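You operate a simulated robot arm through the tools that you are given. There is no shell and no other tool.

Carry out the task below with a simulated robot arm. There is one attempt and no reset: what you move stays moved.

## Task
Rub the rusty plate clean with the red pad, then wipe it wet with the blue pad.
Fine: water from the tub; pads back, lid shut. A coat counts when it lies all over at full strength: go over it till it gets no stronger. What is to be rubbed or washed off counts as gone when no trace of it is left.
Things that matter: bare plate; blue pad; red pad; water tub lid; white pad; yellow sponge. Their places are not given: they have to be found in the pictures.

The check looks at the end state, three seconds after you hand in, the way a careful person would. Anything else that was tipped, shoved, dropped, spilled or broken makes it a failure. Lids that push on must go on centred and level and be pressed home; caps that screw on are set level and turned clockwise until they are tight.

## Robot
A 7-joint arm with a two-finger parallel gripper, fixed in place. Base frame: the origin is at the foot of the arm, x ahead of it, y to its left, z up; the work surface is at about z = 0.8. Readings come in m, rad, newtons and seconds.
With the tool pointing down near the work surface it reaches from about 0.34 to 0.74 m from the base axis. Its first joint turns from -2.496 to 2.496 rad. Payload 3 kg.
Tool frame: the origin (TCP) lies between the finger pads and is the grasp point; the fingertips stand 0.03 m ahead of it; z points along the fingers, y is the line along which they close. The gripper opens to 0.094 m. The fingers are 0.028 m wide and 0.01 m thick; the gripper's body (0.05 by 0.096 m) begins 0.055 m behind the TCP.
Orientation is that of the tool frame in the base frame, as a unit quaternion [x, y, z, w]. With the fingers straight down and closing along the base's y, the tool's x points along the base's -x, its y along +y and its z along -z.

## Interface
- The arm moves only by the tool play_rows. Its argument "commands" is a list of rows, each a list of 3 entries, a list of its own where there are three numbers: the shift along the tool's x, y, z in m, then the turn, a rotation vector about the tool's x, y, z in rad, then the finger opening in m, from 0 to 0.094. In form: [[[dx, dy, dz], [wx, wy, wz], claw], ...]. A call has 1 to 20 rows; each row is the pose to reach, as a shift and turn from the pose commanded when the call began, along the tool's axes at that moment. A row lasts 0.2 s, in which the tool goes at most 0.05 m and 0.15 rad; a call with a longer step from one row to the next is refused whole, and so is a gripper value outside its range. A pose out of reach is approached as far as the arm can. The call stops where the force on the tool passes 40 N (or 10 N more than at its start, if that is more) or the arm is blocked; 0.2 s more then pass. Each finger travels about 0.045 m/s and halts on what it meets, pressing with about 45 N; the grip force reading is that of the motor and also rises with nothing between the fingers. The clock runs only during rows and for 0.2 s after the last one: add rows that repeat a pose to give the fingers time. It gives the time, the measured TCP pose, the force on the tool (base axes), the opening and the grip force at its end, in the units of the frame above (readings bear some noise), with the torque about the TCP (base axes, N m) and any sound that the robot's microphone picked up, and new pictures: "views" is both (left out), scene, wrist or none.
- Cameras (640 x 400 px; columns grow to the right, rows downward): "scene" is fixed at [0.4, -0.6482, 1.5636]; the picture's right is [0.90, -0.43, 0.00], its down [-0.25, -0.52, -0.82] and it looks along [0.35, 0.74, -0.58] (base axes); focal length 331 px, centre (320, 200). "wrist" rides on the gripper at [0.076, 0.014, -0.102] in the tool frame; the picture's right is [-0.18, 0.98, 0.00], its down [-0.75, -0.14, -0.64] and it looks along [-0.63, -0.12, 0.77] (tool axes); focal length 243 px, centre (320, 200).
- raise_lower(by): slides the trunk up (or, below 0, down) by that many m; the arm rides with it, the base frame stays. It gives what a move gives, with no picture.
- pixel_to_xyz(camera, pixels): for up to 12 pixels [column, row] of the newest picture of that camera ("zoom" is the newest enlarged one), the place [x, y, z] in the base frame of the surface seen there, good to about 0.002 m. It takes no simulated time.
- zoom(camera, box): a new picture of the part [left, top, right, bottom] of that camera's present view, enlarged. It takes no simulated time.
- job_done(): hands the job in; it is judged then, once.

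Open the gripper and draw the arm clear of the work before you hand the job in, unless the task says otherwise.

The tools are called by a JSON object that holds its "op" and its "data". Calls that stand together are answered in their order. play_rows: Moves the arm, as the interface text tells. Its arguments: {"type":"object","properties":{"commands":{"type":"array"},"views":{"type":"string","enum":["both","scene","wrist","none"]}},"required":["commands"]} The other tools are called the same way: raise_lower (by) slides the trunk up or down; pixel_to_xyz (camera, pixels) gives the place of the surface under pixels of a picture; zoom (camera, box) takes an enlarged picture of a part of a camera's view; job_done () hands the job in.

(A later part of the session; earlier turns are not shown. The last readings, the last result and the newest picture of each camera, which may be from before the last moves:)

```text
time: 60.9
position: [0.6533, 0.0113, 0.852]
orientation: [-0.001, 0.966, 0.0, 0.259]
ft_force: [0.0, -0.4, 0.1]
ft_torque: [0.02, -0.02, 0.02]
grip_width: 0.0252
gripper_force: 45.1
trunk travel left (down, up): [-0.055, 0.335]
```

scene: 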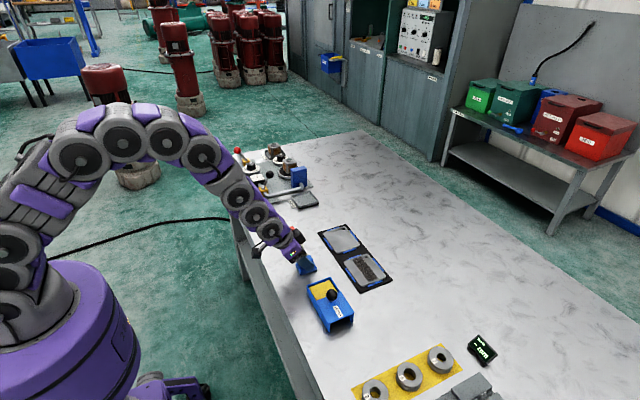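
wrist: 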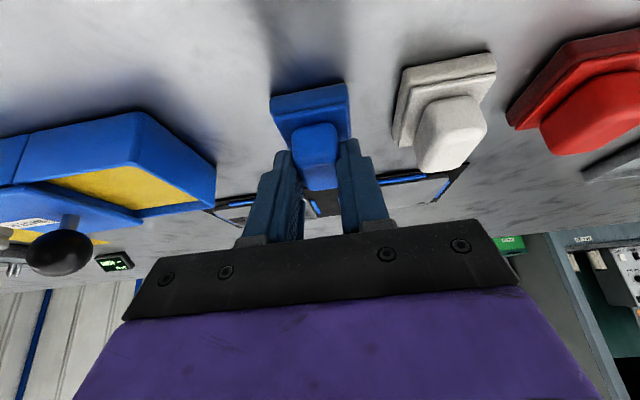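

Gripped (0.0252 m). I lift 0.055 m and carry it over the exposed sponge, pad centre about (0.664,-0.1115).

{"op": "play_rows", "data": {"commands": [[[-0.0138, 0, -0.0238], [0, 0, 0], 0.0], [[-0.0275, 0, -0.0476], [0, 0, 0], 0.0], [[-0.028, -0.04, -0.0474], [0, 0, 0], 0.0], [[-0.0284, -0.081, -0.0471], [0, 0, 0], 0.0], [[-0.0284, -0.1215, -0.0471], [0, 0, 0], 0.0], [[-0.0284, -0.1215, -0.0471], [0, 0, 0], 0.0]]}}

{"op": "zoom", "data": {"camera": "scene", "box": [280, 245, 380, 335]}}

{"op": "zoom", "data": {"camera": "wrist", "box": [160, 0, 480, 200]}}

```text
time: 62.3
position: [0.654, -0.112, 0.9078]
orientation: [0.0, 0.966, 0.0, 0.258]
ft_force: [0.9, 0.1, -1.0]
ft_torque: [0.01, 0.0, -0.03]
grip_width: 0.0251
gripper_force: 45.1
trunk travel left (down, up): [-0.055, 0.335]
```

scene: 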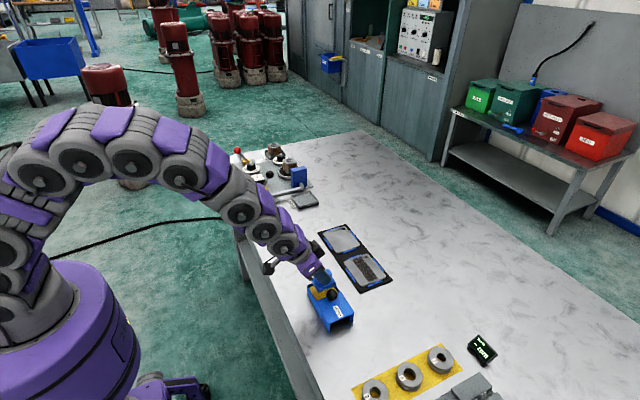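
wrist: 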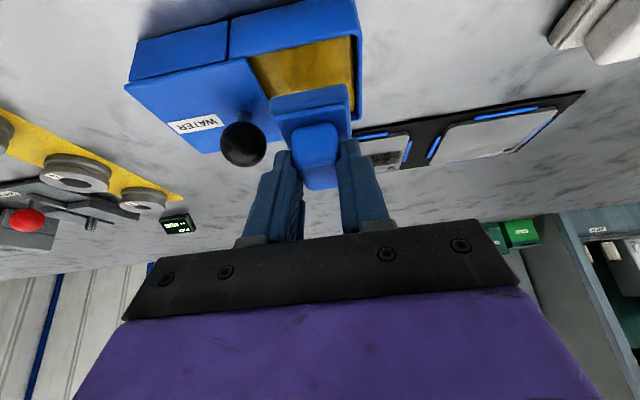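

```text
4.44 times, centred on (330, 290) of scene
```

zoom: 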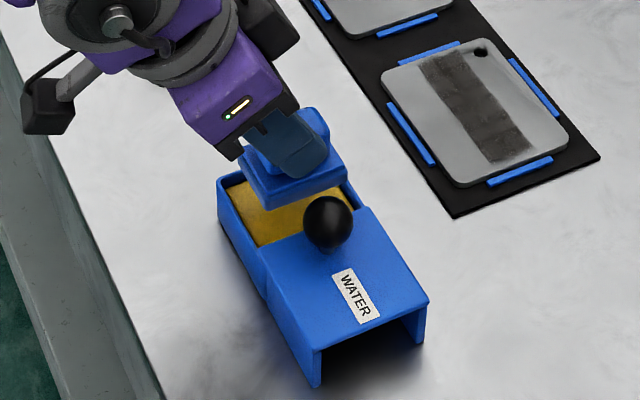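

```text
2.00 times, centred on (320, 100) of wrist
```

zoom: 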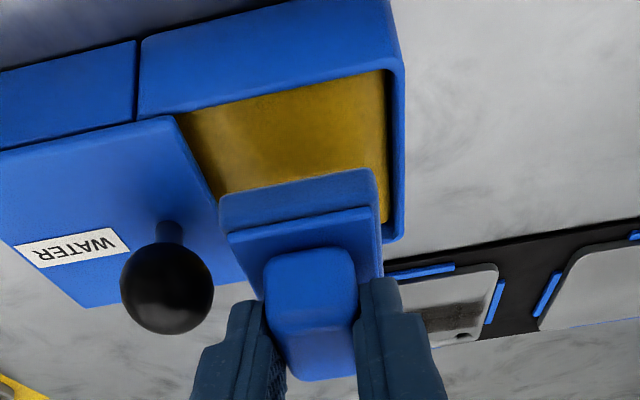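

I measure the pad's edges versus the tub opening before descending.

{"op": "pixel_to_xyz", "data": {"camera": "wrist", "pixels": [[271, 102], [348, 88], [275, 118], [350, 110], [250, 60], [270, 97], [353, 40], [357, 40], [260, 50], [345, 45], [310, 75], [361, 80]]}}

```text
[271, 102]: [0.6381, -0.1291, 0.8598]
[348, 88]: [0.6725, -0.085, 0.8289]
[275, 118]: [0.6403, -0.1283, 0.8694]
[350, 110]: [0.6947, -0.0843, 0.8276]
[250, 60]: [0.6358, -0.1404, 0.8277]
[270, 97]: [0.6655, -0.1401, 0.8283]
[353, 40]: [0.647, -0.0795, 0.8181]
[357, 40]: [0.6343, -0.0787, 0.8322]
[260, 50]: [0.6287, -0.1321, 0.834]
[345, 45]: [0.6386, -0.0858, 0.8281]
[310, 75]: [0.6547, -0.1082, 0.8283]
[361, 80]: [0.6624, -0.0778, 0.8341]
```

Pad y range about -0.130…-0.089, opening -0.140…-0.0845; x near edge 0.638 vs inner wall 0.6358. I shift +1.5 mm x, -1.5 mm y and descend to just above the sponge.

{"op": "play_rows", "data": {"commands": [[[-0.0013, -0.0015, 0.00075], [0, 0, 0], 0.0], [[0.0027, -0.0015, 0.0077], [0, 0, 0], 0.0], [[0.0067, -0.0015, 0.0146], [0, 0, 0], 0.0], [[0.0107, -0.0015, 0.0215], [0, 0, 0], 0.0], [[0.0107, -0.0015, 0.0215], [0, 0, 0], 0.0]]}}

{"op": "zoom", "data": {"camera": "scene", "box": [280, 245, 380, 335]}}

{"op": "zoom", "data": {"camera": "wrist", "box": [160, 0, 480, 200]}}

```text
time: 63.5
position: [0.6566, -0.1129, 0.8832]
orientation: [0.001, 0.966, -0.001, 0.259]
ft_force: [0.7, -0.1, -1.0]
ft_torque: [0.02, 0.0, -0.03]
grip_width: 0.025
gripper_force: 45.1
trunk travel left (down, up): [-0.055, 0.335]
```

scene: 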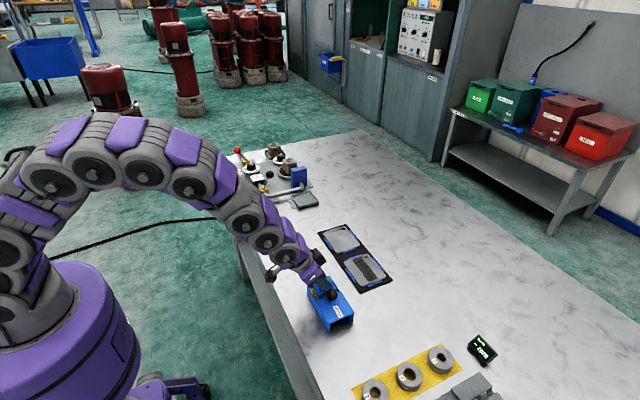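
wrist: 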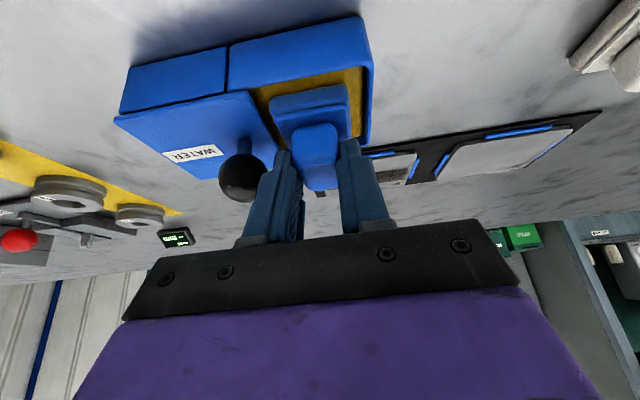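

```text
4.44 times, centred on (330, 290) of scene
```

zoom: 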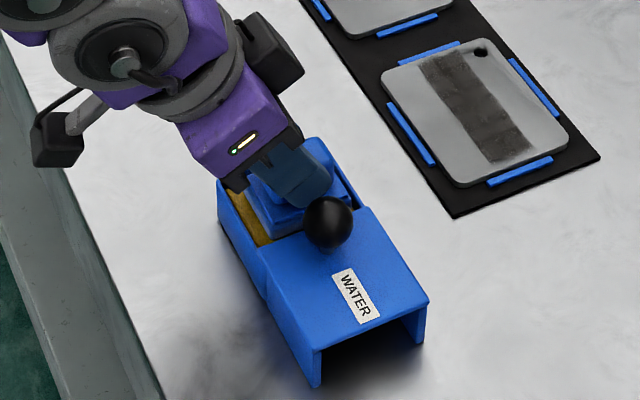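

```text
2.00 times, centred on (320, 100) of wrist
```

zoom: 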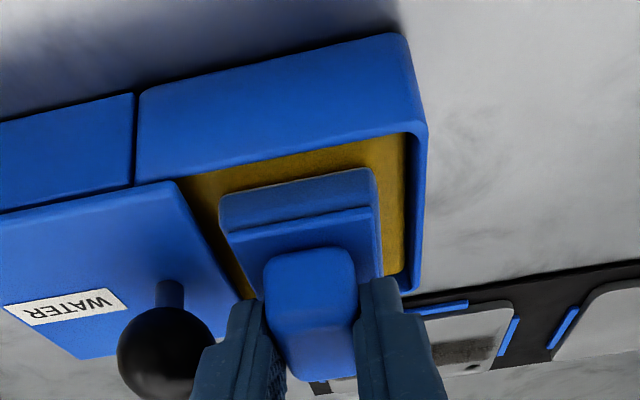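

Well aligned over the sponge. I lower 3.5 mm in small steps to press on it.

{"op": "play_rows", "data": {"commands": [[[0.0008, 0, 0.0013], [0, 0, 0], 0.0], [[0.0013, 0, 0.0022], [0, 0, 0], 0.0], [[0.00175, 0, 0.003], [0, 0, 0], 0.0], [[0.00175, 0, 0.003], [0, 0, 0], 0.0]], "views": "none"}}

```text
time: 64.5
position: [0.6563, -0.112, 0.8807]
orientation: [0.001, 0.966, -0.001, 0.26]
ft_force: [2.5, -1.8, 16.0]
ft_torque: [-0.08, 0.13, -0.03]
grip_width: 0.0252
gripper_force: 44.7
trunk travel left (down, up): [-0.055, 0.335]
```

Pressing at 16 N on the sponge. I hold for a second and a half so the pad soaks.

{"op": "play_rows", "data": {"commands": [[[0, 0, 0], [0, 0, 0], 0.0], [[0, 0, 0], [0, 0, 0], 0.0], [[0, 0, 0], [0, 0, 0], 0.0], [[0, 0, 0], [0, 0, 0], 0.0], [[0, 0, 0], [0, 0, 0], 0.0], [[0, 0, 0], [0, 0, 0], 0.0], [[0, 0, 0], [0, 0, 0], 0.0]], "views": "wrist"}}

{"op": "zoom", "data": {"camera": "wrist", "box": [160, 0, 480, 200]}}

```text
time: 66.1
position: [0.6555, -0.1108, 0.8809]
orientation: [0.0, 0.966, -0.001, 0.26]
ft_force: [7.6, -2.7, 29.3]
ft_torque: [-0.06, -0.32, -0.02]
grip_width: 0.0254
gripper_force: 44.6
trunk travel left (down, up): [-0.055, 0.335]
```

wrist: 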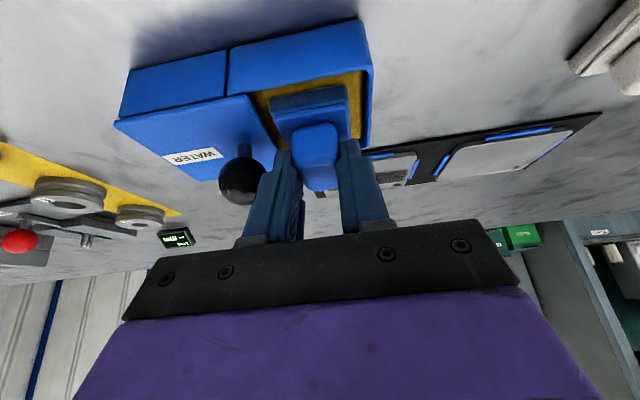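

```text
2.00 times, centred on (320, 100) of wrist
```

zoom: 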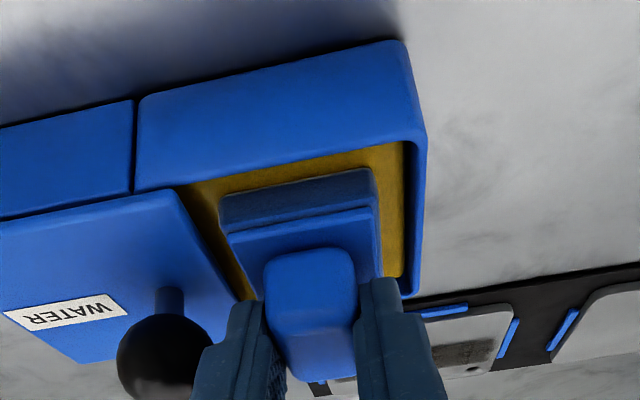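

The pad's lower layer looks darker (wet). I lift it straight out and carry it over the near lower corner of the clean plate.

{"op": "play_rows", "data": {"commands": [[[-0.0069, 0, -0.0119], [0, 0, 0], 0.0], [[-0.01375, 0, -0.0238], [0, 0, 0], 0.0], [[-0.0367, 0.0303, -0.01055], [0, 0, 0], 0.0], [[-0.0596, 0.0606, 0.0027], [0, 0, 0], 0.0], [[-0.0826, 0.0909, 0.016], [0, 0, 0], 0.0], [[-0.1055, 0.1212, 0.0292], [0, 0, 0], 0.0], [[-0.1285, 0.1515, 0.0424], [0, 0, 0], 0.0], [[-0.1285, 0.1515, 0.0424], [0, 0, 0], 0.0]]}}

{"op": "zoom", "data": {"camera": "scene", "box": [280, 215, 400, 335]}}

```text
time: 67.9
position: [0.7905, 0.0395, 0.9062]
orientation: [0.0, 0.966, 0.0, 0.258]
ft_force: [-0.1, 0.7, -0.4]
ft_torque: [-0.01, 0.03, 0.02]
grip_width: 0.025
gripper_force: 45.0
trunk travel left (down, up): [-0.055, 0.335]
```

scene: 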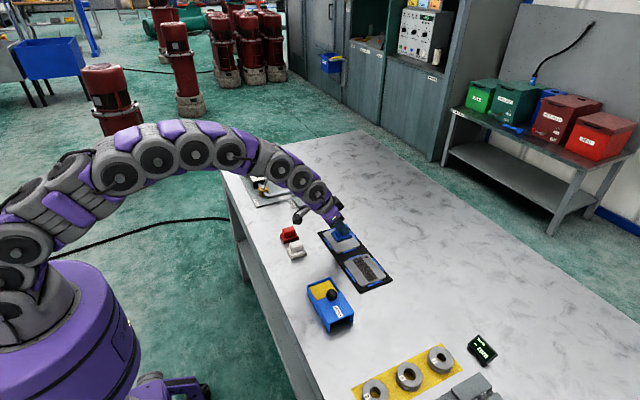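
wrist: 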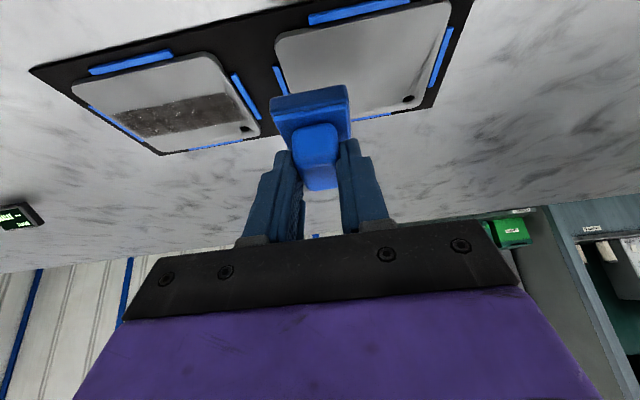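

```text
3.33 times, centred on (340, 275) of scene
```

zoom: 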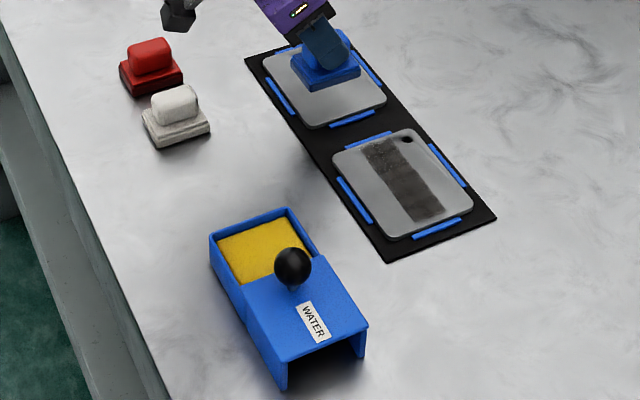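

The sponge imprint is visible and the pad is over the plate's near lower corner. I lower to contact.

{"op": "play_rows", "data": {"commands": [[[0.0075, 0, 0.013], [0, 0, 0], 0.0], [[0.015, 0, 0.026], [0, 0, 0], 0.0], [[0.0215, 0, 0.0372], [0, 0, 0], 0.0], [[0.0228, 0, 0.0394], [0, 0, 0], 0.0], [[0.0235, 0, 0.0407], [0, 0, 0], 0.0]], "views": "none"}}

```text
time: 69.1
position: [0.7879, 0.039, 0.8609]
orientation: [0.0, 0.966, 0.0, 0.259]
ft_force: [-3.2, 0.4, 6.4]
ft_torque: [0.04, 0.11, 0.01]
grip_width: 0.025
gripper_force: 45.2
trunk travel left (down, up): [-0.055, 0.335]
```

Contact at 6 N. I press slightly more and wipe along y at the near half, there and back.

{"op": "play_rows", "data": {"commands": [[[0.0003, 0, 0.0005], [0, 0, 0], 0.0], [[0.0003, 0.012, 0.0005], [0, 0, 0], 0.0], [[0.0003, 0.024, 0.0005], [0, 0, 0], 0.0], [[0.0003, 0.036, 0.0005], [0, 0, 0], 0.0], [[0.0003, 0.048, 0.0005], [0, 0, 0], 0.0], [[0.0003, 0.061, 0.0005], [0, 0, 0], 0.0], [[0.0003, 0.074, 0.0005], [0, 0, 0], 0.0], [[0.0003, 0.061, 0.0005], [0, 0, 0], 0.0], [[0.0003, 0.048, 0.0005], [0, 0, 0], 0.0], [[0.0003, 0.036, 0.0005], [0, 0, 0], 0.0], [[0.0003, 0.024, 0.0005], [0, 0, 0], 0.0], [[0.0003, 0.012, 0.0005], [0, 0, 0], 0.0], [[0.0003, 0, 0.0005], [0, 0, 0], 0.0]]}}

{"op": "zoom", "data": {"camera": "wrist", "box": [230, 0, 480, 180]}}

{"op": "zoom", "data": {"camera": "scene", "box": [310, 220, 370, 260]}}

```text
time: 71.9
position: [0.7887, 0.0419, 0.8601]
orientation: [0.0, 0.966, 0.0, 0.259]
ft_force: [-0.2, 12.4, 24.0]
ft_torque: [0.37, -0.25, 0.1]
grip_width: 0.0249
gripper_force: 44.9
trunk travel left (down, up): [-0.055, 0.335]
```

scene: 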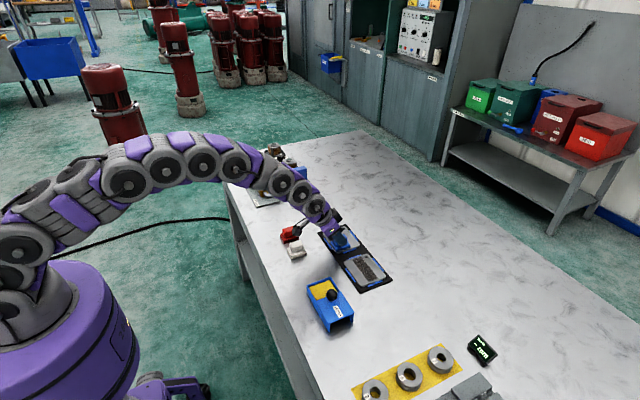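
wrist: 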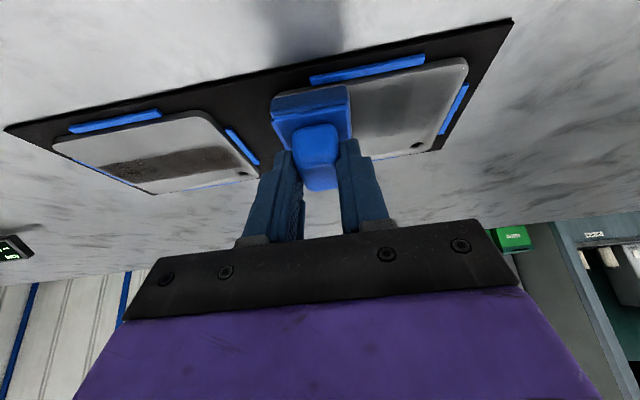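

```text
2.22 times, centred on (355, 90) of wrist
```

zoom: 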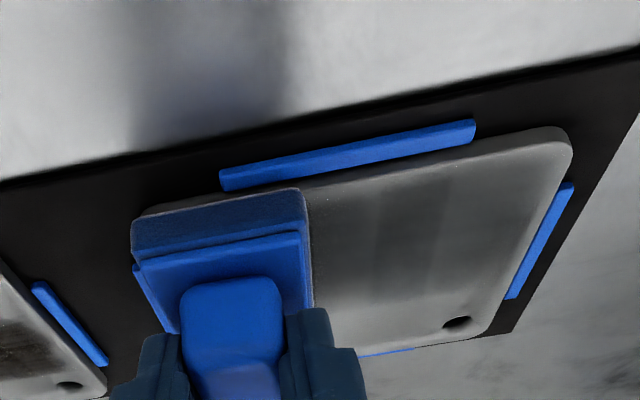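

```text
10.00 times, centred on (340, 240) of scene
```

zoom: 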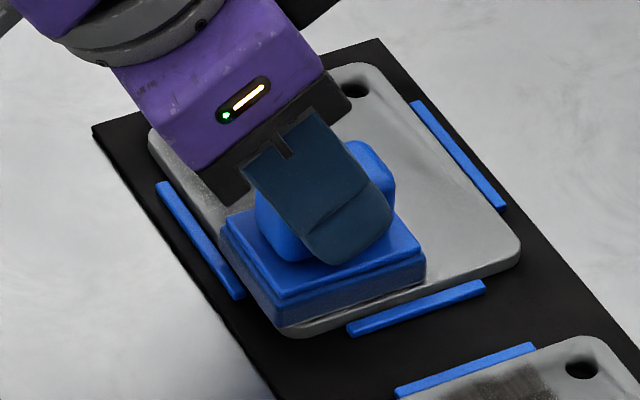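

A darker wet coat appears on the near half. I wipe it once more, then move to the far half (pad centre x≈0.844) and wipe there.

{"op": "play_rows", "data": {"commands": [[[0, 0.015, 0], [0, 0, 0], 0.0], [[0, 0.03, 0], [0, 0, 0], 0.0], [[0, 0.045, 0], [0, 0, 0], 0.0], [[0, 0.06, 0], [0, 0, 0], 0.0], [[0, 0.074, 0], [0, 0, 0], 0.0], [[-0.01, 0.074, 0.0058], [0, 0, 0], 0.0], [[-0.02, 0.074, 0.0115], [0, 0, 0], 0.0], [[-0.03, 0.074, 0.0173], [0, 0, 0], 0.0], [[-0.0398, 0.074, 0.023], [0, 0, 0], 0.0], [[-0.0398, 0.06, 0.023], [0, 0, 0], 0.0], [[-0.0398, 0.045, 0.023], [0, 0, 0], 0.0], [[-0.0398, 0.03, 0.023], [0, 0, 0], 0.0], [[-0.0398, 0.015, 0.023], [0, 0, 0], 0.0], [[-0.0398, 0.0, 0.023], [0, 0, 0], 0.0], [[-0.0398, 0.015, 0.023], [0, 0, 0], 0.0], [[-0.0398, 0.03, 0.023], [0, 0, 0], 0.0], [[-0.0398, 0.045, 0.023], [0, 0, 0], 0.0], [[-0.0398, 0.06, 0.023], [0, 0, 0], 0.0], [[-0.0398, 0.074, 0.023], [0, 0, 0], 0.0]]}}

{"op": "zoom", "data": {"camera": "wrist", "box": [80, 0, 400, 200]}}

{"op": "zoom", "data": {"camera": "scene", "box": [310, 220, 370, 260]}}

```text
time: 75.9
position: [0.8336, 0.112, 0.8595]
orientation: [0.0, 0.966, 0.001, 0.259]
ft_force: [-0.3, -8.4, 22.4]
ft_torque: [-0.56, -0.3, -0.12]
grip_width: 0.0251
gripper_force: 45.0
trunk travel left (down, up): [-0.055, 0.335]
```

scene: 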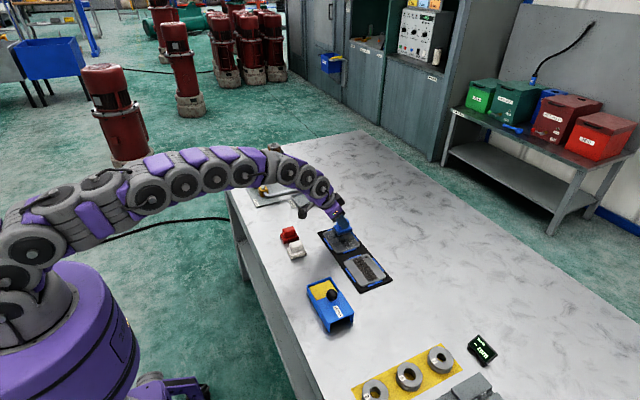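
wrist: 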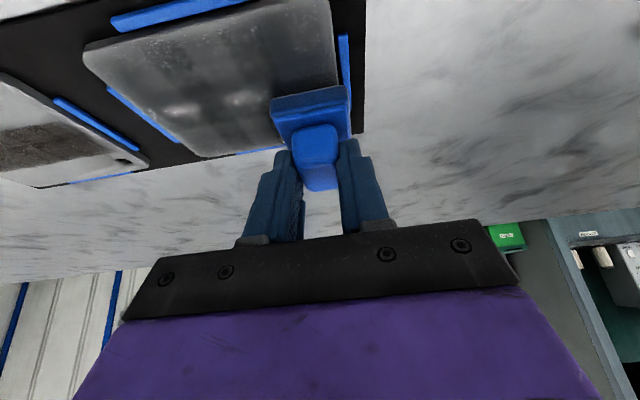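

```text
2.00 times, centred on (240, 100) of wrist
```

zoom: 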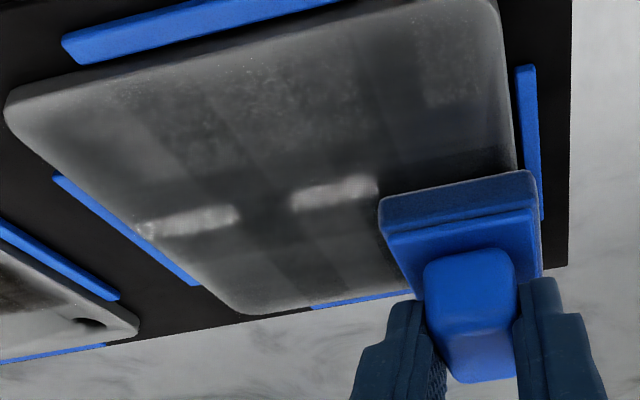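

```text
10.00 times, centred on (340, 240) of scene
```

zoom: 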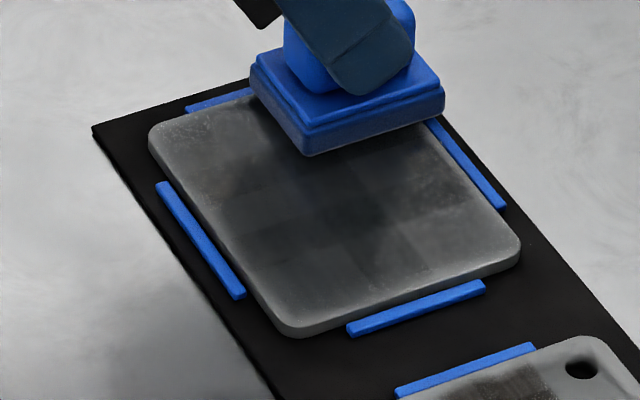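

The wet coat is building, but edges are lighter. I make wider passes overlapping the edges: far edge (pad x≈0.852), middle, then near edge (x≈0.79).

{"op": "play_rows", "data": {"commands": [[[-0.0069, 0.007, 0.004], [0, 0, 0], 0.0], [[-0.0069, -0.008, 0.004], [0, 0, 0], 0.0], [[-0.0069, -0.023, 0.004], [0, 0, 0], 0.0], [[-0.0069, -0.038, 0.004], [0, 0, 0], 0.0], [[-0.0069, -0.053, 0.004], [0, 0, 0], 0.0], [[-0.0069, -0.068, 0.004], [0, 0, 0], 0.0], [[-0.0069, -0.082, 0.004], [0, 0, 0], 0.0], [[0.0061, -0.082, -0.0035], [0, 0, 0], 0.0], [[0.019, -0.082, -0.011], [0, 0, 0], 0.0], [[0.019, -0.067, -0.011], [0, 0, 0], 0.0], [[0.019, -0.052, -0.011], [0, 0, 0], 0.0], [[0.019, -0.037, -0.011], [0, 0, 0], 0.0], [[0.019, -0.022, -0.011], [0, 0, 0], 0.0], [[0.019, -0.007, -0.011], [0, 0, 0], 0.0], [[0.019, 0.007, -0.011], [0, 0, 0], 0.0], [[0.0329, 0.007, -0.019], [0, 0, 0], 0.0], [[0.0468, 0.007, -0.027], [0, 0, 0], 0.0], [[0.0468, -0.008, -0.027], [0, 0, 0], 0.0], [[0.0468, -0.023, -0.027], [0, 0, 0], 0.0], [[0.0468, -0.038, -0.027], [0, 0, 0], 0.0]], "views": "wrist"}}

{"op": "zoom", "data": {"camera": "scene", "box": [310, 220, 370, 260]}}

```text
time: 80.1
position: [0.7786, 0.0737, 0.8609]
orientation: [0.001, 0.966, -0.001, 0.259]
ft_force: [-2.0, 9.2, 24.8]
ft_torque: [0.25, -0.15, 0.15]
grip_width: 0.025
gripper_force: 45.0
trunk travel left (down, up): [-0.055, 0.335]
```

wrist: 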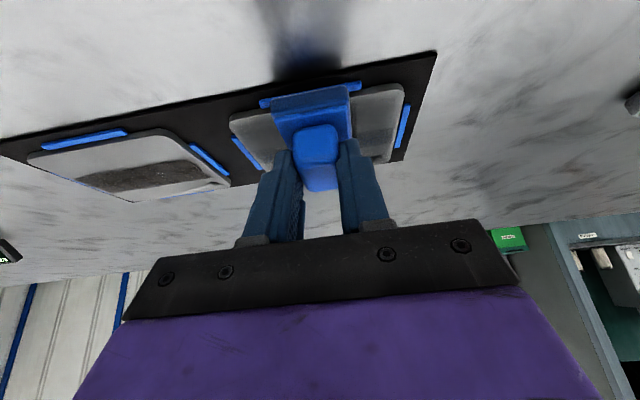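

```text
10.00 times, centred on (340, 240) of scene
```

zoom: 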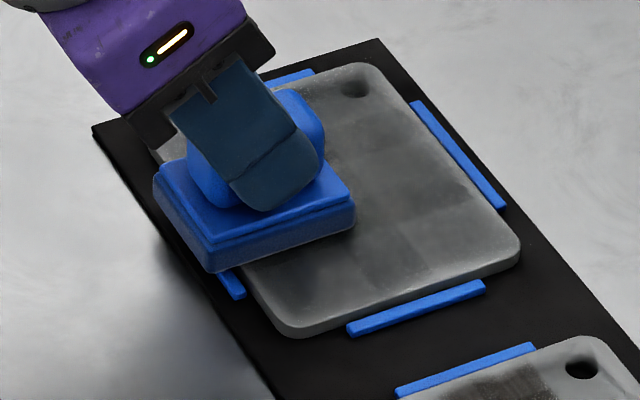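

I finish the near edge strip: to the low-y end and back to the high-y end.

{"op": "play_rows", "data": {"commands": [[[0, -0.015, 0], [0, 0, 0], 0.0], [[0, -0.03, 0], [0, 0, 0], 0.0], [[0, -0.044, 0], [0, 0, 0], 0.0], [[0, -0.03, 0], [0, 0, 0], 0.0], [[0, -0.015, 0], [0, 0, 0], 0.0], [[0, 0, 0], [0, 0, 0], 0.0], [[0, 0.015, 0], [0, 0, 0], 0.0], [[0, 0.03, 0], [0, 0, 0], 0.0], [[0, 0.045, 0], [0, 0, 0], 0.0], [[0, 0.03, 0], [0, 0, 0], 0.0], [[0, 0.015, 0], [0, 0, 0], 0.0], [[-0.0115, 0.015, -0.02], [0, 0, 0], 0.0], [[0.0, 0.015, -0.047], [0, 0, 0], 0.0], [[0.035, 0.015, -0.067], [0, 0, 0], 0.0], [[0.035, 0.015, -0.067], [0, 0, 0], 0.0]]}}

{"op": "zoom", "data": {"camera": "scene", "box": [310, 220, 370, 260]}}

{"op": "zoom", "data": {"camera": "wrist", "box": [160, 40, 480, 240]}}

```text
time: 83.3
position: [0.7166, 0.092, 0.8992]
orientation: [0.0, 0.966, 0.0, 0.258]
ft_force: [-0.3, 1.7, 0.0]
ft_torque: [0.0, 0.0, -0.04]
grip_width: 0.025
gripper_force: 44.6
trunk travel left (down, up): [-0.055, 0.335]
```

scene: 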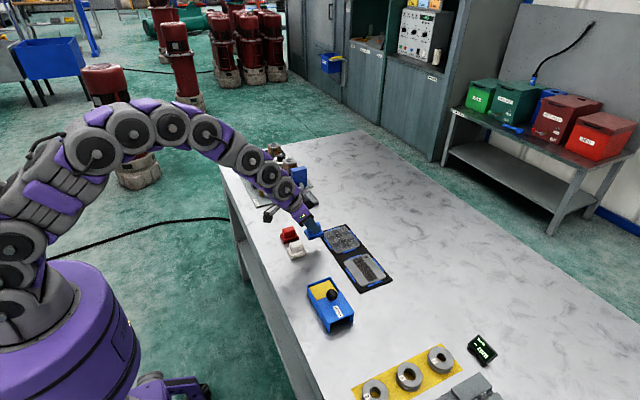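
wrist: 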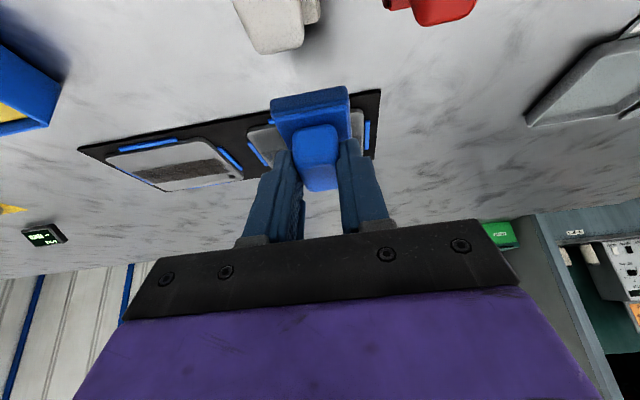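

```text
10.00 times, centred on (340, 240) of scene
```

zoom: 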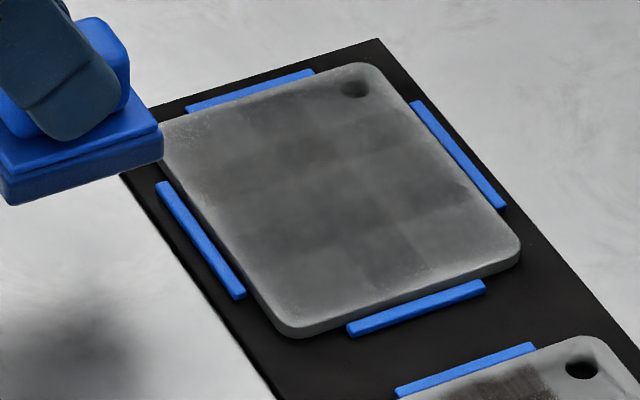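

```text
2.00 times, centred on (320, 140) of wrist
```

zoom: 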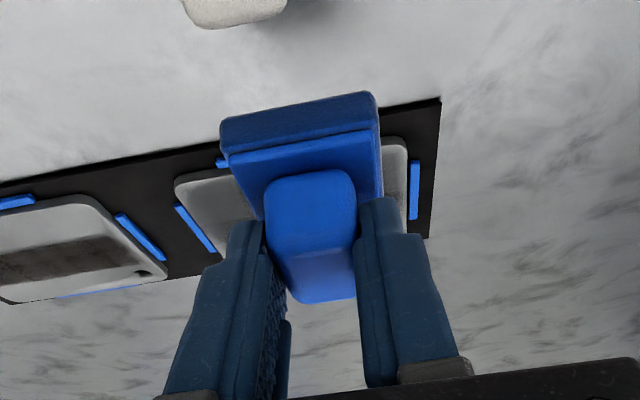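

The coat shows a patchy pattern, so the pad likely needs more water. I carry it back to the sponge and press again.

{"op": "play_rows", "data": {"commands": [[[0.0098, -0.0406, -0.0073], [0, 0, 0], 0.0], [[0.0196, -0.0812, -0.0146], [0, 0, 0], 0.0], [[0.0294, -0.1218, -0.0219], [0, 0, 0], 0.0], [[0.0392, -0.1624, -0.0292], [0, 0, 0], 0.0], [[0.049, -0.203, -0.0365], [0, 0, 0], 0.0], [[0.049, -0.203, -0.0365], [0, 0, 0], 0.0], [[0.049, -0.203, -0.0365], [0, 0, 0], 0.0]]}}

{"op": "zoom", "data": {"camera": "wrist", "box": [160, 0, 480, 200]}}

{"op": "zoom", "data": {"camera": "scene", "box": [310, 220, 370, 260]}}

```text
time: 84.9
position: [0.6562, -0.1111, 0.9061]
orientation: [0.0, 0.966, 0.001, 0.258]
ft_force: [0.2, -0.4, -0.1]
ft_torque: [0.01, 0.01, -0.02]
grip_width: 0.0251
gripper_force: 44.7
trunk travel left (down, up): [-0.055, 0.335]
```

scene: 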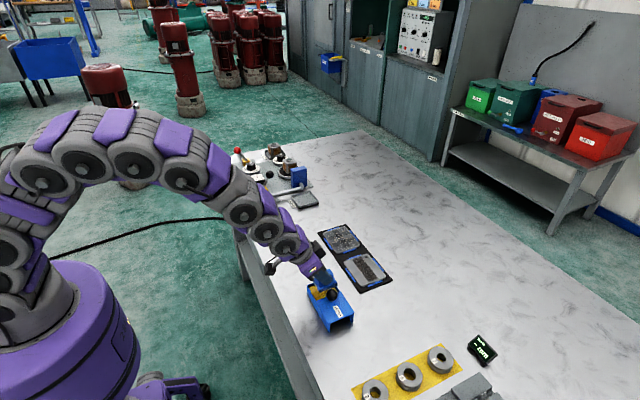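
wrist: 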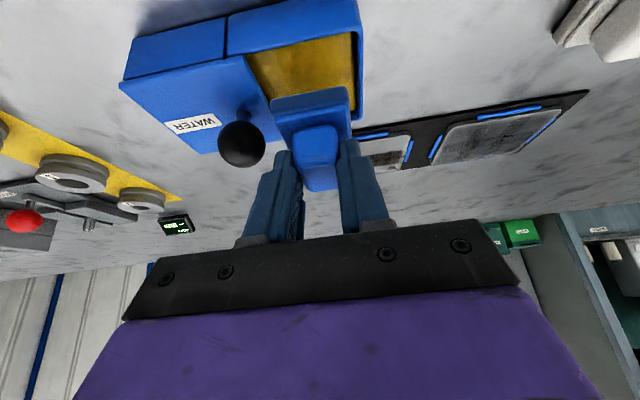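

```text
2.00 times, centred on (320, 100) of wrist
```

zoom: 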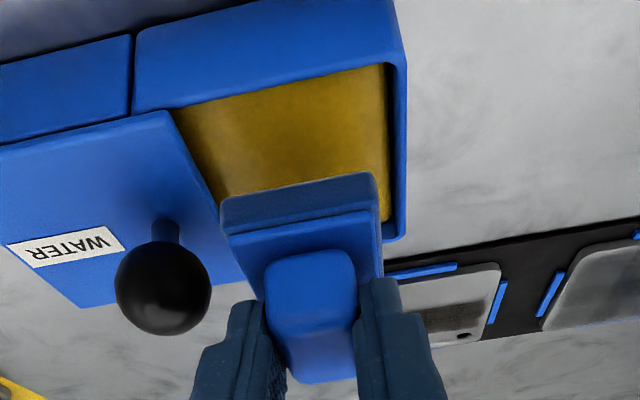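

```text
10.00 times, centred on (340, 240) of scene
```

zoom: 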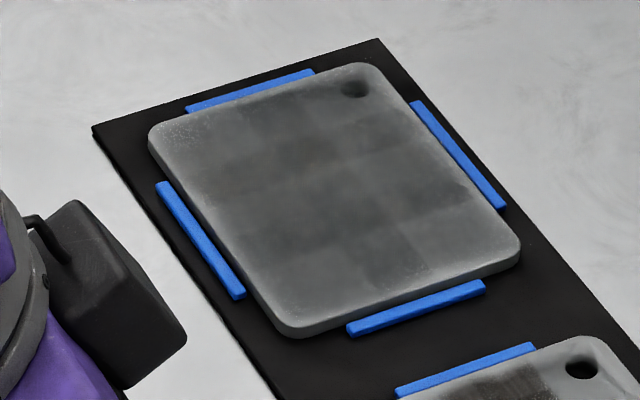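

The pad sits right over the sponge opening again; the plate's edges still look less wet than its middle. I dip the pad.

{"op": "play_rows", "data": {"commands": [[[0.006, 0, 0.0104], [0, 0, 0], 0.0], [[0.012, 0, 0.0208], [0, 0, 0], 0.0], [[0.0129, 0, 0.0223], [0, 0, 0], 0.0], [[0.01375, 0, 0.0238], [0, 0, 0], 0.0], [[0.01375, 0, 0.0238], [0, 0, 0], 0.0], [[0.01375, 0, 0.0238], [0, 0, 0], 0.0], [[0.01375, 0, 0.0238], [0, 0, 0], 0.0]], "views": "wrist"}}

```text
time: 86.5
position: [0.6554, -0.1121, 0.8796]
orientation: [0.0, 0.965, 0.0, 0.261]
ft_force: [1.0, -2.3, 25.8]
ft_torque: [-0.07, 0.32, 0.04]
grip_width: 0.0249
gripper_force: 45.6
trunk travel left (down, up): [-0.055, 0.335]
```

wrist: 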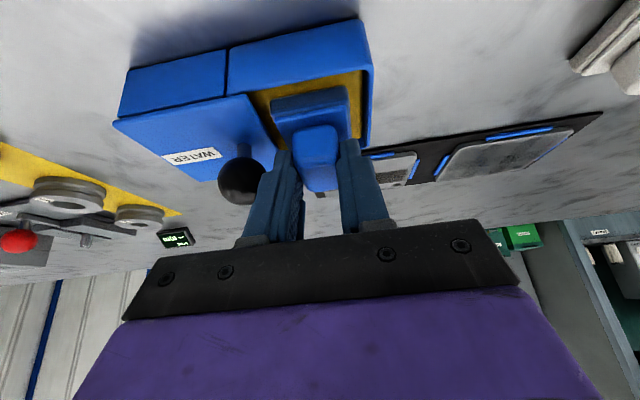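

Soaked again (26 N press). I lift, carry to the near low-y corner of the plate, touch down, and wipe along the near edge.

{"op": "play_rows", "data": {"commands": [[[-0.0069, 0, -0.0119], [0, 0, 0], 0.0], [[-0.01375, 0, -0.0238], [0, 0, 0], 0.0], [[-0.0353, 0.0287, -0.01135], [0, 0, 0], 0.0], [[-0.0569, 0.0574, 0.0011], [0, 0, 0], 0.0], [[-0.0785, 0.0861, 0.01355], [0, 0, 0], 0.0], [[-0.1, 0.1148, 0.026], [0, 0, 0], 0.0], [[-0.1216, 0.1435, 0.03845], [0, 0, 0], 0.0], [[-0.1141, 0.1435, 0.05145], [0, 0, 0], 0.0], [[-0.1066, 0.1435, 0.06445], [0, 0, 0], 0.0], [[-0.0991, 0.1435, 0.07745], [0, 0, 0], 0.0], [[-0.0981, 0.1435, 0.07915], [0, 0, 0], 0.0], [[-0.0978, 0.1435, 0.0797], [0, 0, 0], 0.0], [[-0.0978, 0.1583, 0.0797], [0, 0, 0], 0.0], [[-0.0978, 0.1731, 0.0797], [0, 0, 0], 0.0], [[-0.0978, 0.1879, 0.0797], [0, 0, 0], 0.0], [[-0.0978, 0.2027, 0.0797], [0, 0, 0], 0.0], [[-0.0978, 0.2175, 0.0797], [0, 0, 0], 0.0], [[-0.0978, 0.2325, 0.0797], [0, 0, 0], 0.0]], "views": "wrist"}}

{"op": "zoom", "data": {"camera": "scene", "box": [310, 220, 370, 260]}}

```text
time: 90.3
position: [0.7809, 0.1182, 0.8603]
orientation: [0.001, 0.966, 0.001, 0.259]
ft_force: [-1.6, -8.8, 25.0]
ft_torque: [-0.44, 0.11, -0.01]
grip_width: 0.025
gripper_force: 45.6
trunk travel left (down, up): [-0.055, 0.335]
```

wrist: 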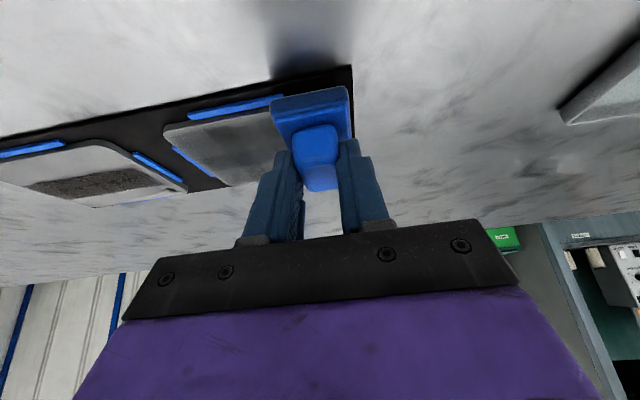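

```text
10.00 times, centred on (340, 240) of scene
```

zoom: 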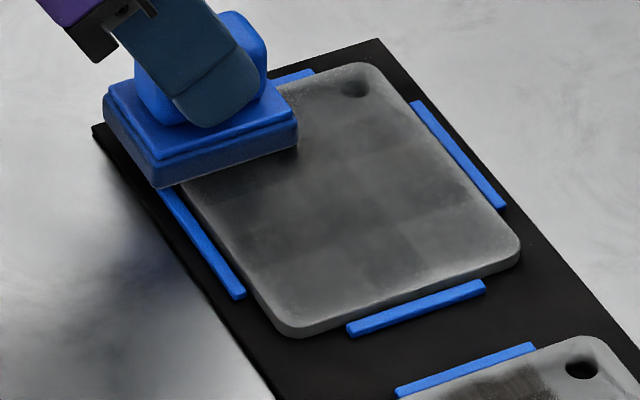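

I go around the plate's border: high-y edge, far edge, low-y edge, then the near edge again.

{"op": "play_rows", "data": {"commands": [[[-0.0134, 0, 0.00775], [0, 0, 0], 0.0], [[-0.0268, 0, 0.0155], [0, 0, 0], 0.0], [[-0.0403, 0, 0.02325], [0, 0, 0], 0.0], [[-0.0537, 0, 0.031], [0, 0, 0], 0.0], [[-0.0537, -0.015, 0.031], [0, 0, 0], 0.0], [[-0.0537, -0.03, 0.031], [0, 0, 0], 0.0], [[-0.0537, -0.045, 0.031], [0, 0, 0], 0.0], [[-0.0537, -0.06, 0.031], [0, 0, 0], 0.0], [[-0.0537, -0.075, 0.031], [0, 0, 0], 0.0], [[-0.0537, -0.089, 0.031], [0, 0, 0], 0.0], [[-0.0403, -0.089, 0.02325], [0, 0, 0], 0.0], [[-0.0268, -0.089, 0.0155], [0, 0, 0], 0.0], [[-0.0134, -0.089, 0.00775], [0, 0, 0], 0.0], [[0, -0.089, 0], [0, 0, 0], 0.0], [[0, -0.074, 0], [0, 0, 0], 0.0], [[0, -0.059, 0], [0, 0, 0], 0.0], [[0, -0.044, 0], [0, 0, 0], 0.0], [[0, -0.03, 0], [0, 0, 0], 0.0], [[0, -0.015, 0], [0, 0, 0], 0.0], [[0, 0, 0], [0, 0, 0], 0.0]], "views": "wrist"}}

{"op": "zoom", "data": {"camera": "scene", "box": [310, 220, 370, 260]}}

{"op": "zoom", "data": {"camera": "wrist", "box": [120, 60, 360, 200]}}

```text
time: 94.5
position: [0.7789, 0.121, 0.8616]
orientation: [0.001, 0.966, 0.001, 0.259]
ft_force: [0.2, -8.0, 25.5]
ft_torque: [-0.49, -0.25, -0.1]
grip_width: 0.025
gripper_force: 44.7
trunk travel left (down, up): [-0.055, 0.335]
```

wrist: 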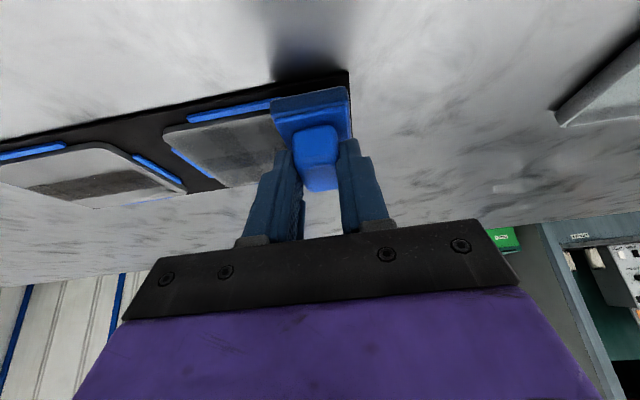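

```text
10.00 times, centred on (340, 240) of scene
```

zoom: 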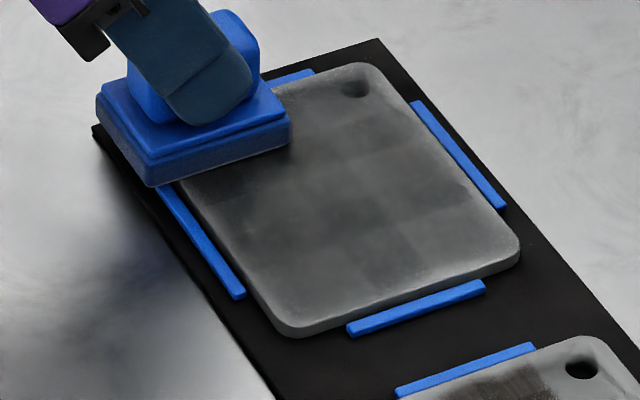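

```text
2.67 times, centred on (240, 130) of wrist
```

zoom: 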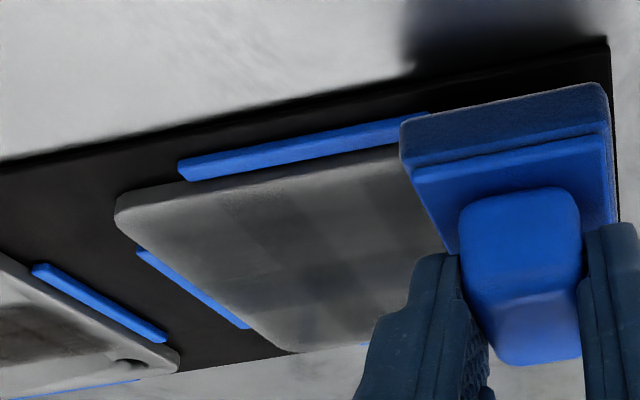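

The coat is still patchy in cells. I raster the interior along four lines (pad x 0.80, 0.812, 0.824, 0.836).

{"op": "play_rows", "data": {"commands": [[[-0.00866, 0, 0.005], [0, 0, 0], 0.0], [[-0.00866, -0.022, 0.005], [0, 0, 0], 0.0], [[-0.00866, -0.044, 0.005], [0, 0, 0], 0.0], [[-0.00866, -0.067, 0.005], [0, 0, 0], 0.0], [[-0.00866, -0.089, 0.005], [0, 0, 0], 0.0], [[-0.01905, -0.089, 0.011], [0, 0, 0], 0.0], [[-0.01905, -0.067, 0.011], [0, 0, 0], 0.0], [[-0.01905, -0.044, 0.011], [0, 0, 0], 0.0], [[-0.01905, -0.022, 0.011], [0, 0, 0], 0.0], [[-0.01905, 0, 0.011], [0, 0, 0], 0.0], [[-0.02944, 0, 0.017], [0, 0, 0], 0.0], [[-0.02944, -0.022, 0.017], [0, 0, 0], 0.0], [[-0.02944, -0.044, 0.017], [0, 0, 0], 0.0], [[-0.02944, -0.067, 0.017], [0, 0, 0], 0.0], [[-0.02944, -0.089, 0.017], [0, 0, 0], 0.0], [[-0.03984, -0.089, 0.023], [0, 0, 0], 0.0], [[-0.03984, -0.067, 0.023], [0, 0, 0], 0.0], [[-0.03984, -0.044, 0.023], [0, 0, 0], 0.0], [[-0.03984, -0.022, 0.023], [0, 0, 0], 0.0], [[-0.03984, 0, 0.023], [0, 0, 0], 0.0]], "views": "wrist"}}

{"op": "zoom", "data": {"camera": "scene", "box": [310, 220, 370, 260]}}

{"op": "zoom", "data": {"camera": "wrist", "box": [60, 0, 380, 200]}}

```text
time: 98.7
position: [0.8249, 0.1181, 0.8595]
orientation: [0.0, 0.965, 0.001, 0.261]
ft_force: [-1.7, -7.1, 28.7]
ft_torque: [-0.63, 0.48, 0.07]
grip_width: 0.025
gripper_force: 45.1
trunk travel left (down, up): [-0.055, 0.335]
```

wrist: 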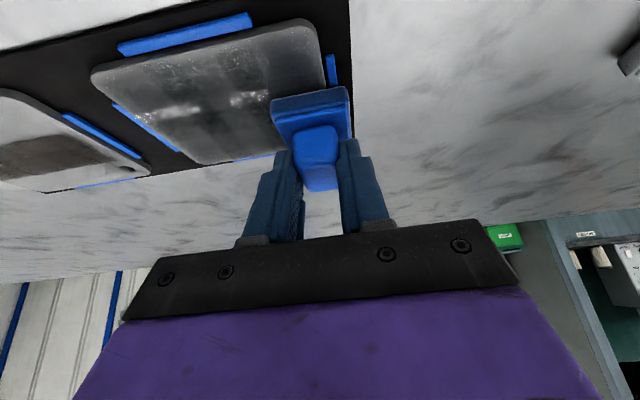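

```text
10.00 times, centred on (340, 240) of scene
```

zoom: 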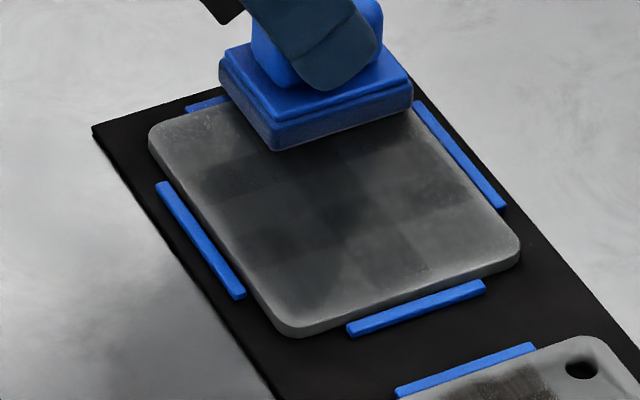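

```text
2.00 times, centred on (220, 100) of wrist
```

zoom: 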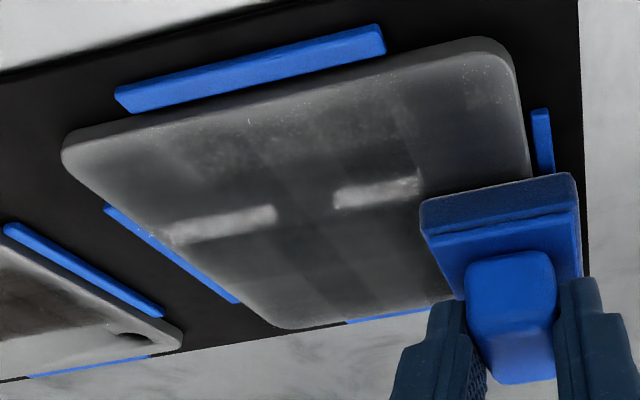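

I return to the sponge for another soak, which also clears the view of the plate.

{"op": "play_rows", "data": {"commands": [[[-0.0119, 0, -0.0206], [0, 0, 0], 0.0], [[-0.02375, 0, -0.0411], [0, 0, 0], 0.0], [[-0.00265, -0.0333, -0.0533], [0, 0, 0], 0.0], [[0.01845, -0.0666, -0.0655], [0, 0, 0], 0.0], [[0.03955, -0.0999, -0.0776], [0, 0, 0], 0.0], [[0.06065, -0.1331, -0.0898], [0, 0, 0], 0.0], [[0.08175, -0.1664, -0.102], [0, 0, 0], 0.0], [[0.10285, -0.1997, -0.1142], [0, 0, 0], 0.0], [[0.1239, -0.233, -0.1264], [0, 0, 0], 0.0], [[0.1239, -0.233, -0.1264], [0, 0, 0], 0.0], [[0.1239, -0.233, -0.1264], [0, 0, 0], 0.0]]}}

{"op": "zoom", "data": {"camera": "scene", "box": [310, 220, 370, 260]}}

{"op": "zoom", "data": {"camera": "wrist", "box": [160, 0, 480, 200]}}

```text
time: 101.1
position: [0.6539, -0.1122, 0.9059]
orientation: [0.0, 0.966, 0.0, 0.259]
ft_force: [0.7, 0.5, -0.1]
ft_torque: [0.01, -0.01, -0.04]
grip_width: 0.0249
gripper_force: 45.2
trunk travel left (down, up): [-0.055, 0.335]
```

scene: 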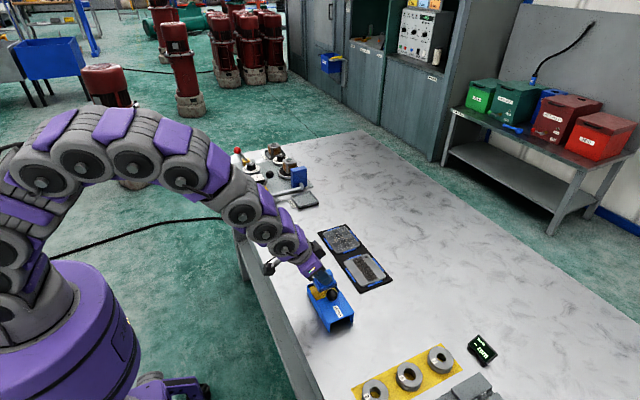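
wrist: 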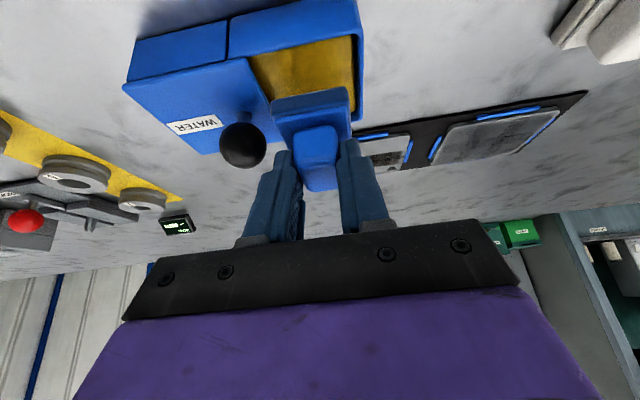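

```text
10.00 times, centred on (340, 240) of scene
```

zoom: 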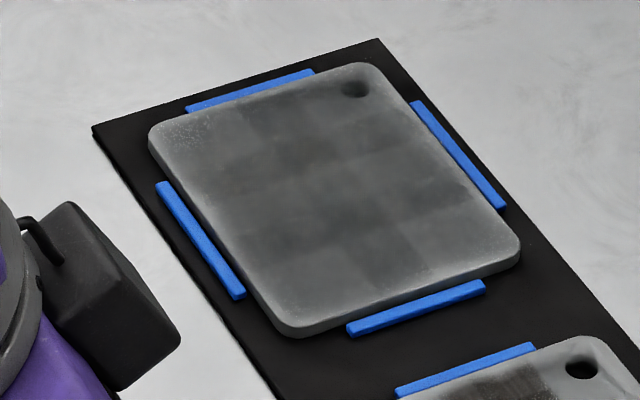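

```text
2.00 times, centred on (320, 100) of wrist
```

zoom: 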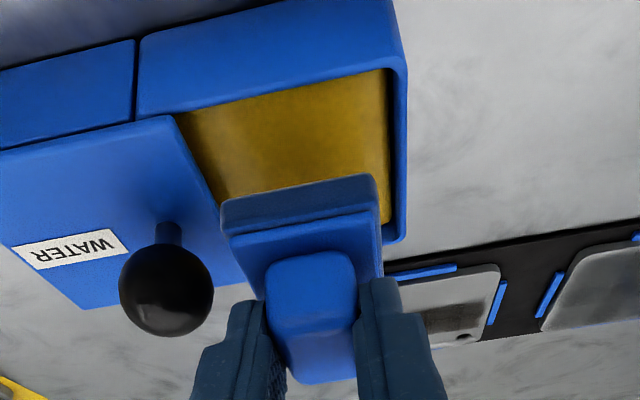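

The plate picture is nearly identical to that before the second round, so it seems saturated. To be sure I do one more soak and full pass, then compare again.

{"op": "play_rows", "data": {"commands": [[[0.006, 0, 0.0104], [0, 0, 0], 0.0], [[0.012, 0, 0.0208], [0, 0, 0], 0.0], [[0.0129, 0, 0.0223], [0, 0, 0], 0.0], [[0.01375, 0, 0.0238], [0, 0, 0], 0.0], [[0.01375, 0, 0.0238], [0, 0, 0], 0.0], [[0.01375, 0, 0.0238], [0, 0, 0], 0.0], [[0.01375, 0, 0.0238], [0, 0, 0], 0.0]], "views": "none"}}

{"op": "zoom", "data": {"camera": "scene", "box": [318, 222, 350, 242]}}

{"op": "zoom", "data": {"camera": "scene", "box": [335, 235, 367, 255]}}

```text
time: 102.7
position: [0.6547, -0.1123, 0.8803]
orientation: [0.0, 0.965, -0.001, 0.261]
ft_force: [-1.7, -0.7, 22.1]
ft_torque: [-0.01, 0.44, 0.01]
grip_width: 0.0252
gripper_force: 45.4
trunk travel left (down, up): [-0.055, 0.335]
```

```text
16.00 times, centred on (334, 232) of scene
```

zoom: 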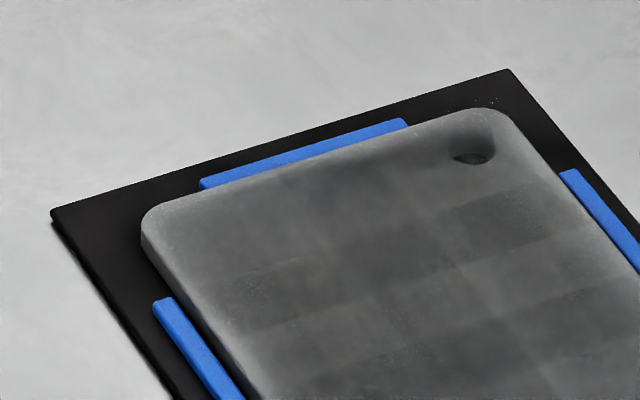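

```text
16.00 times, centred on (351, 245) of scene
```

zoom: 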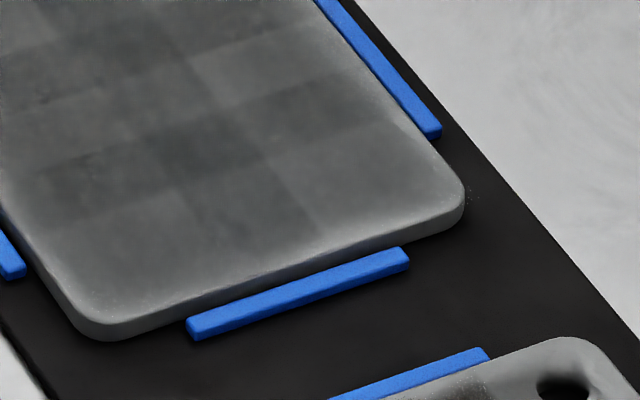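

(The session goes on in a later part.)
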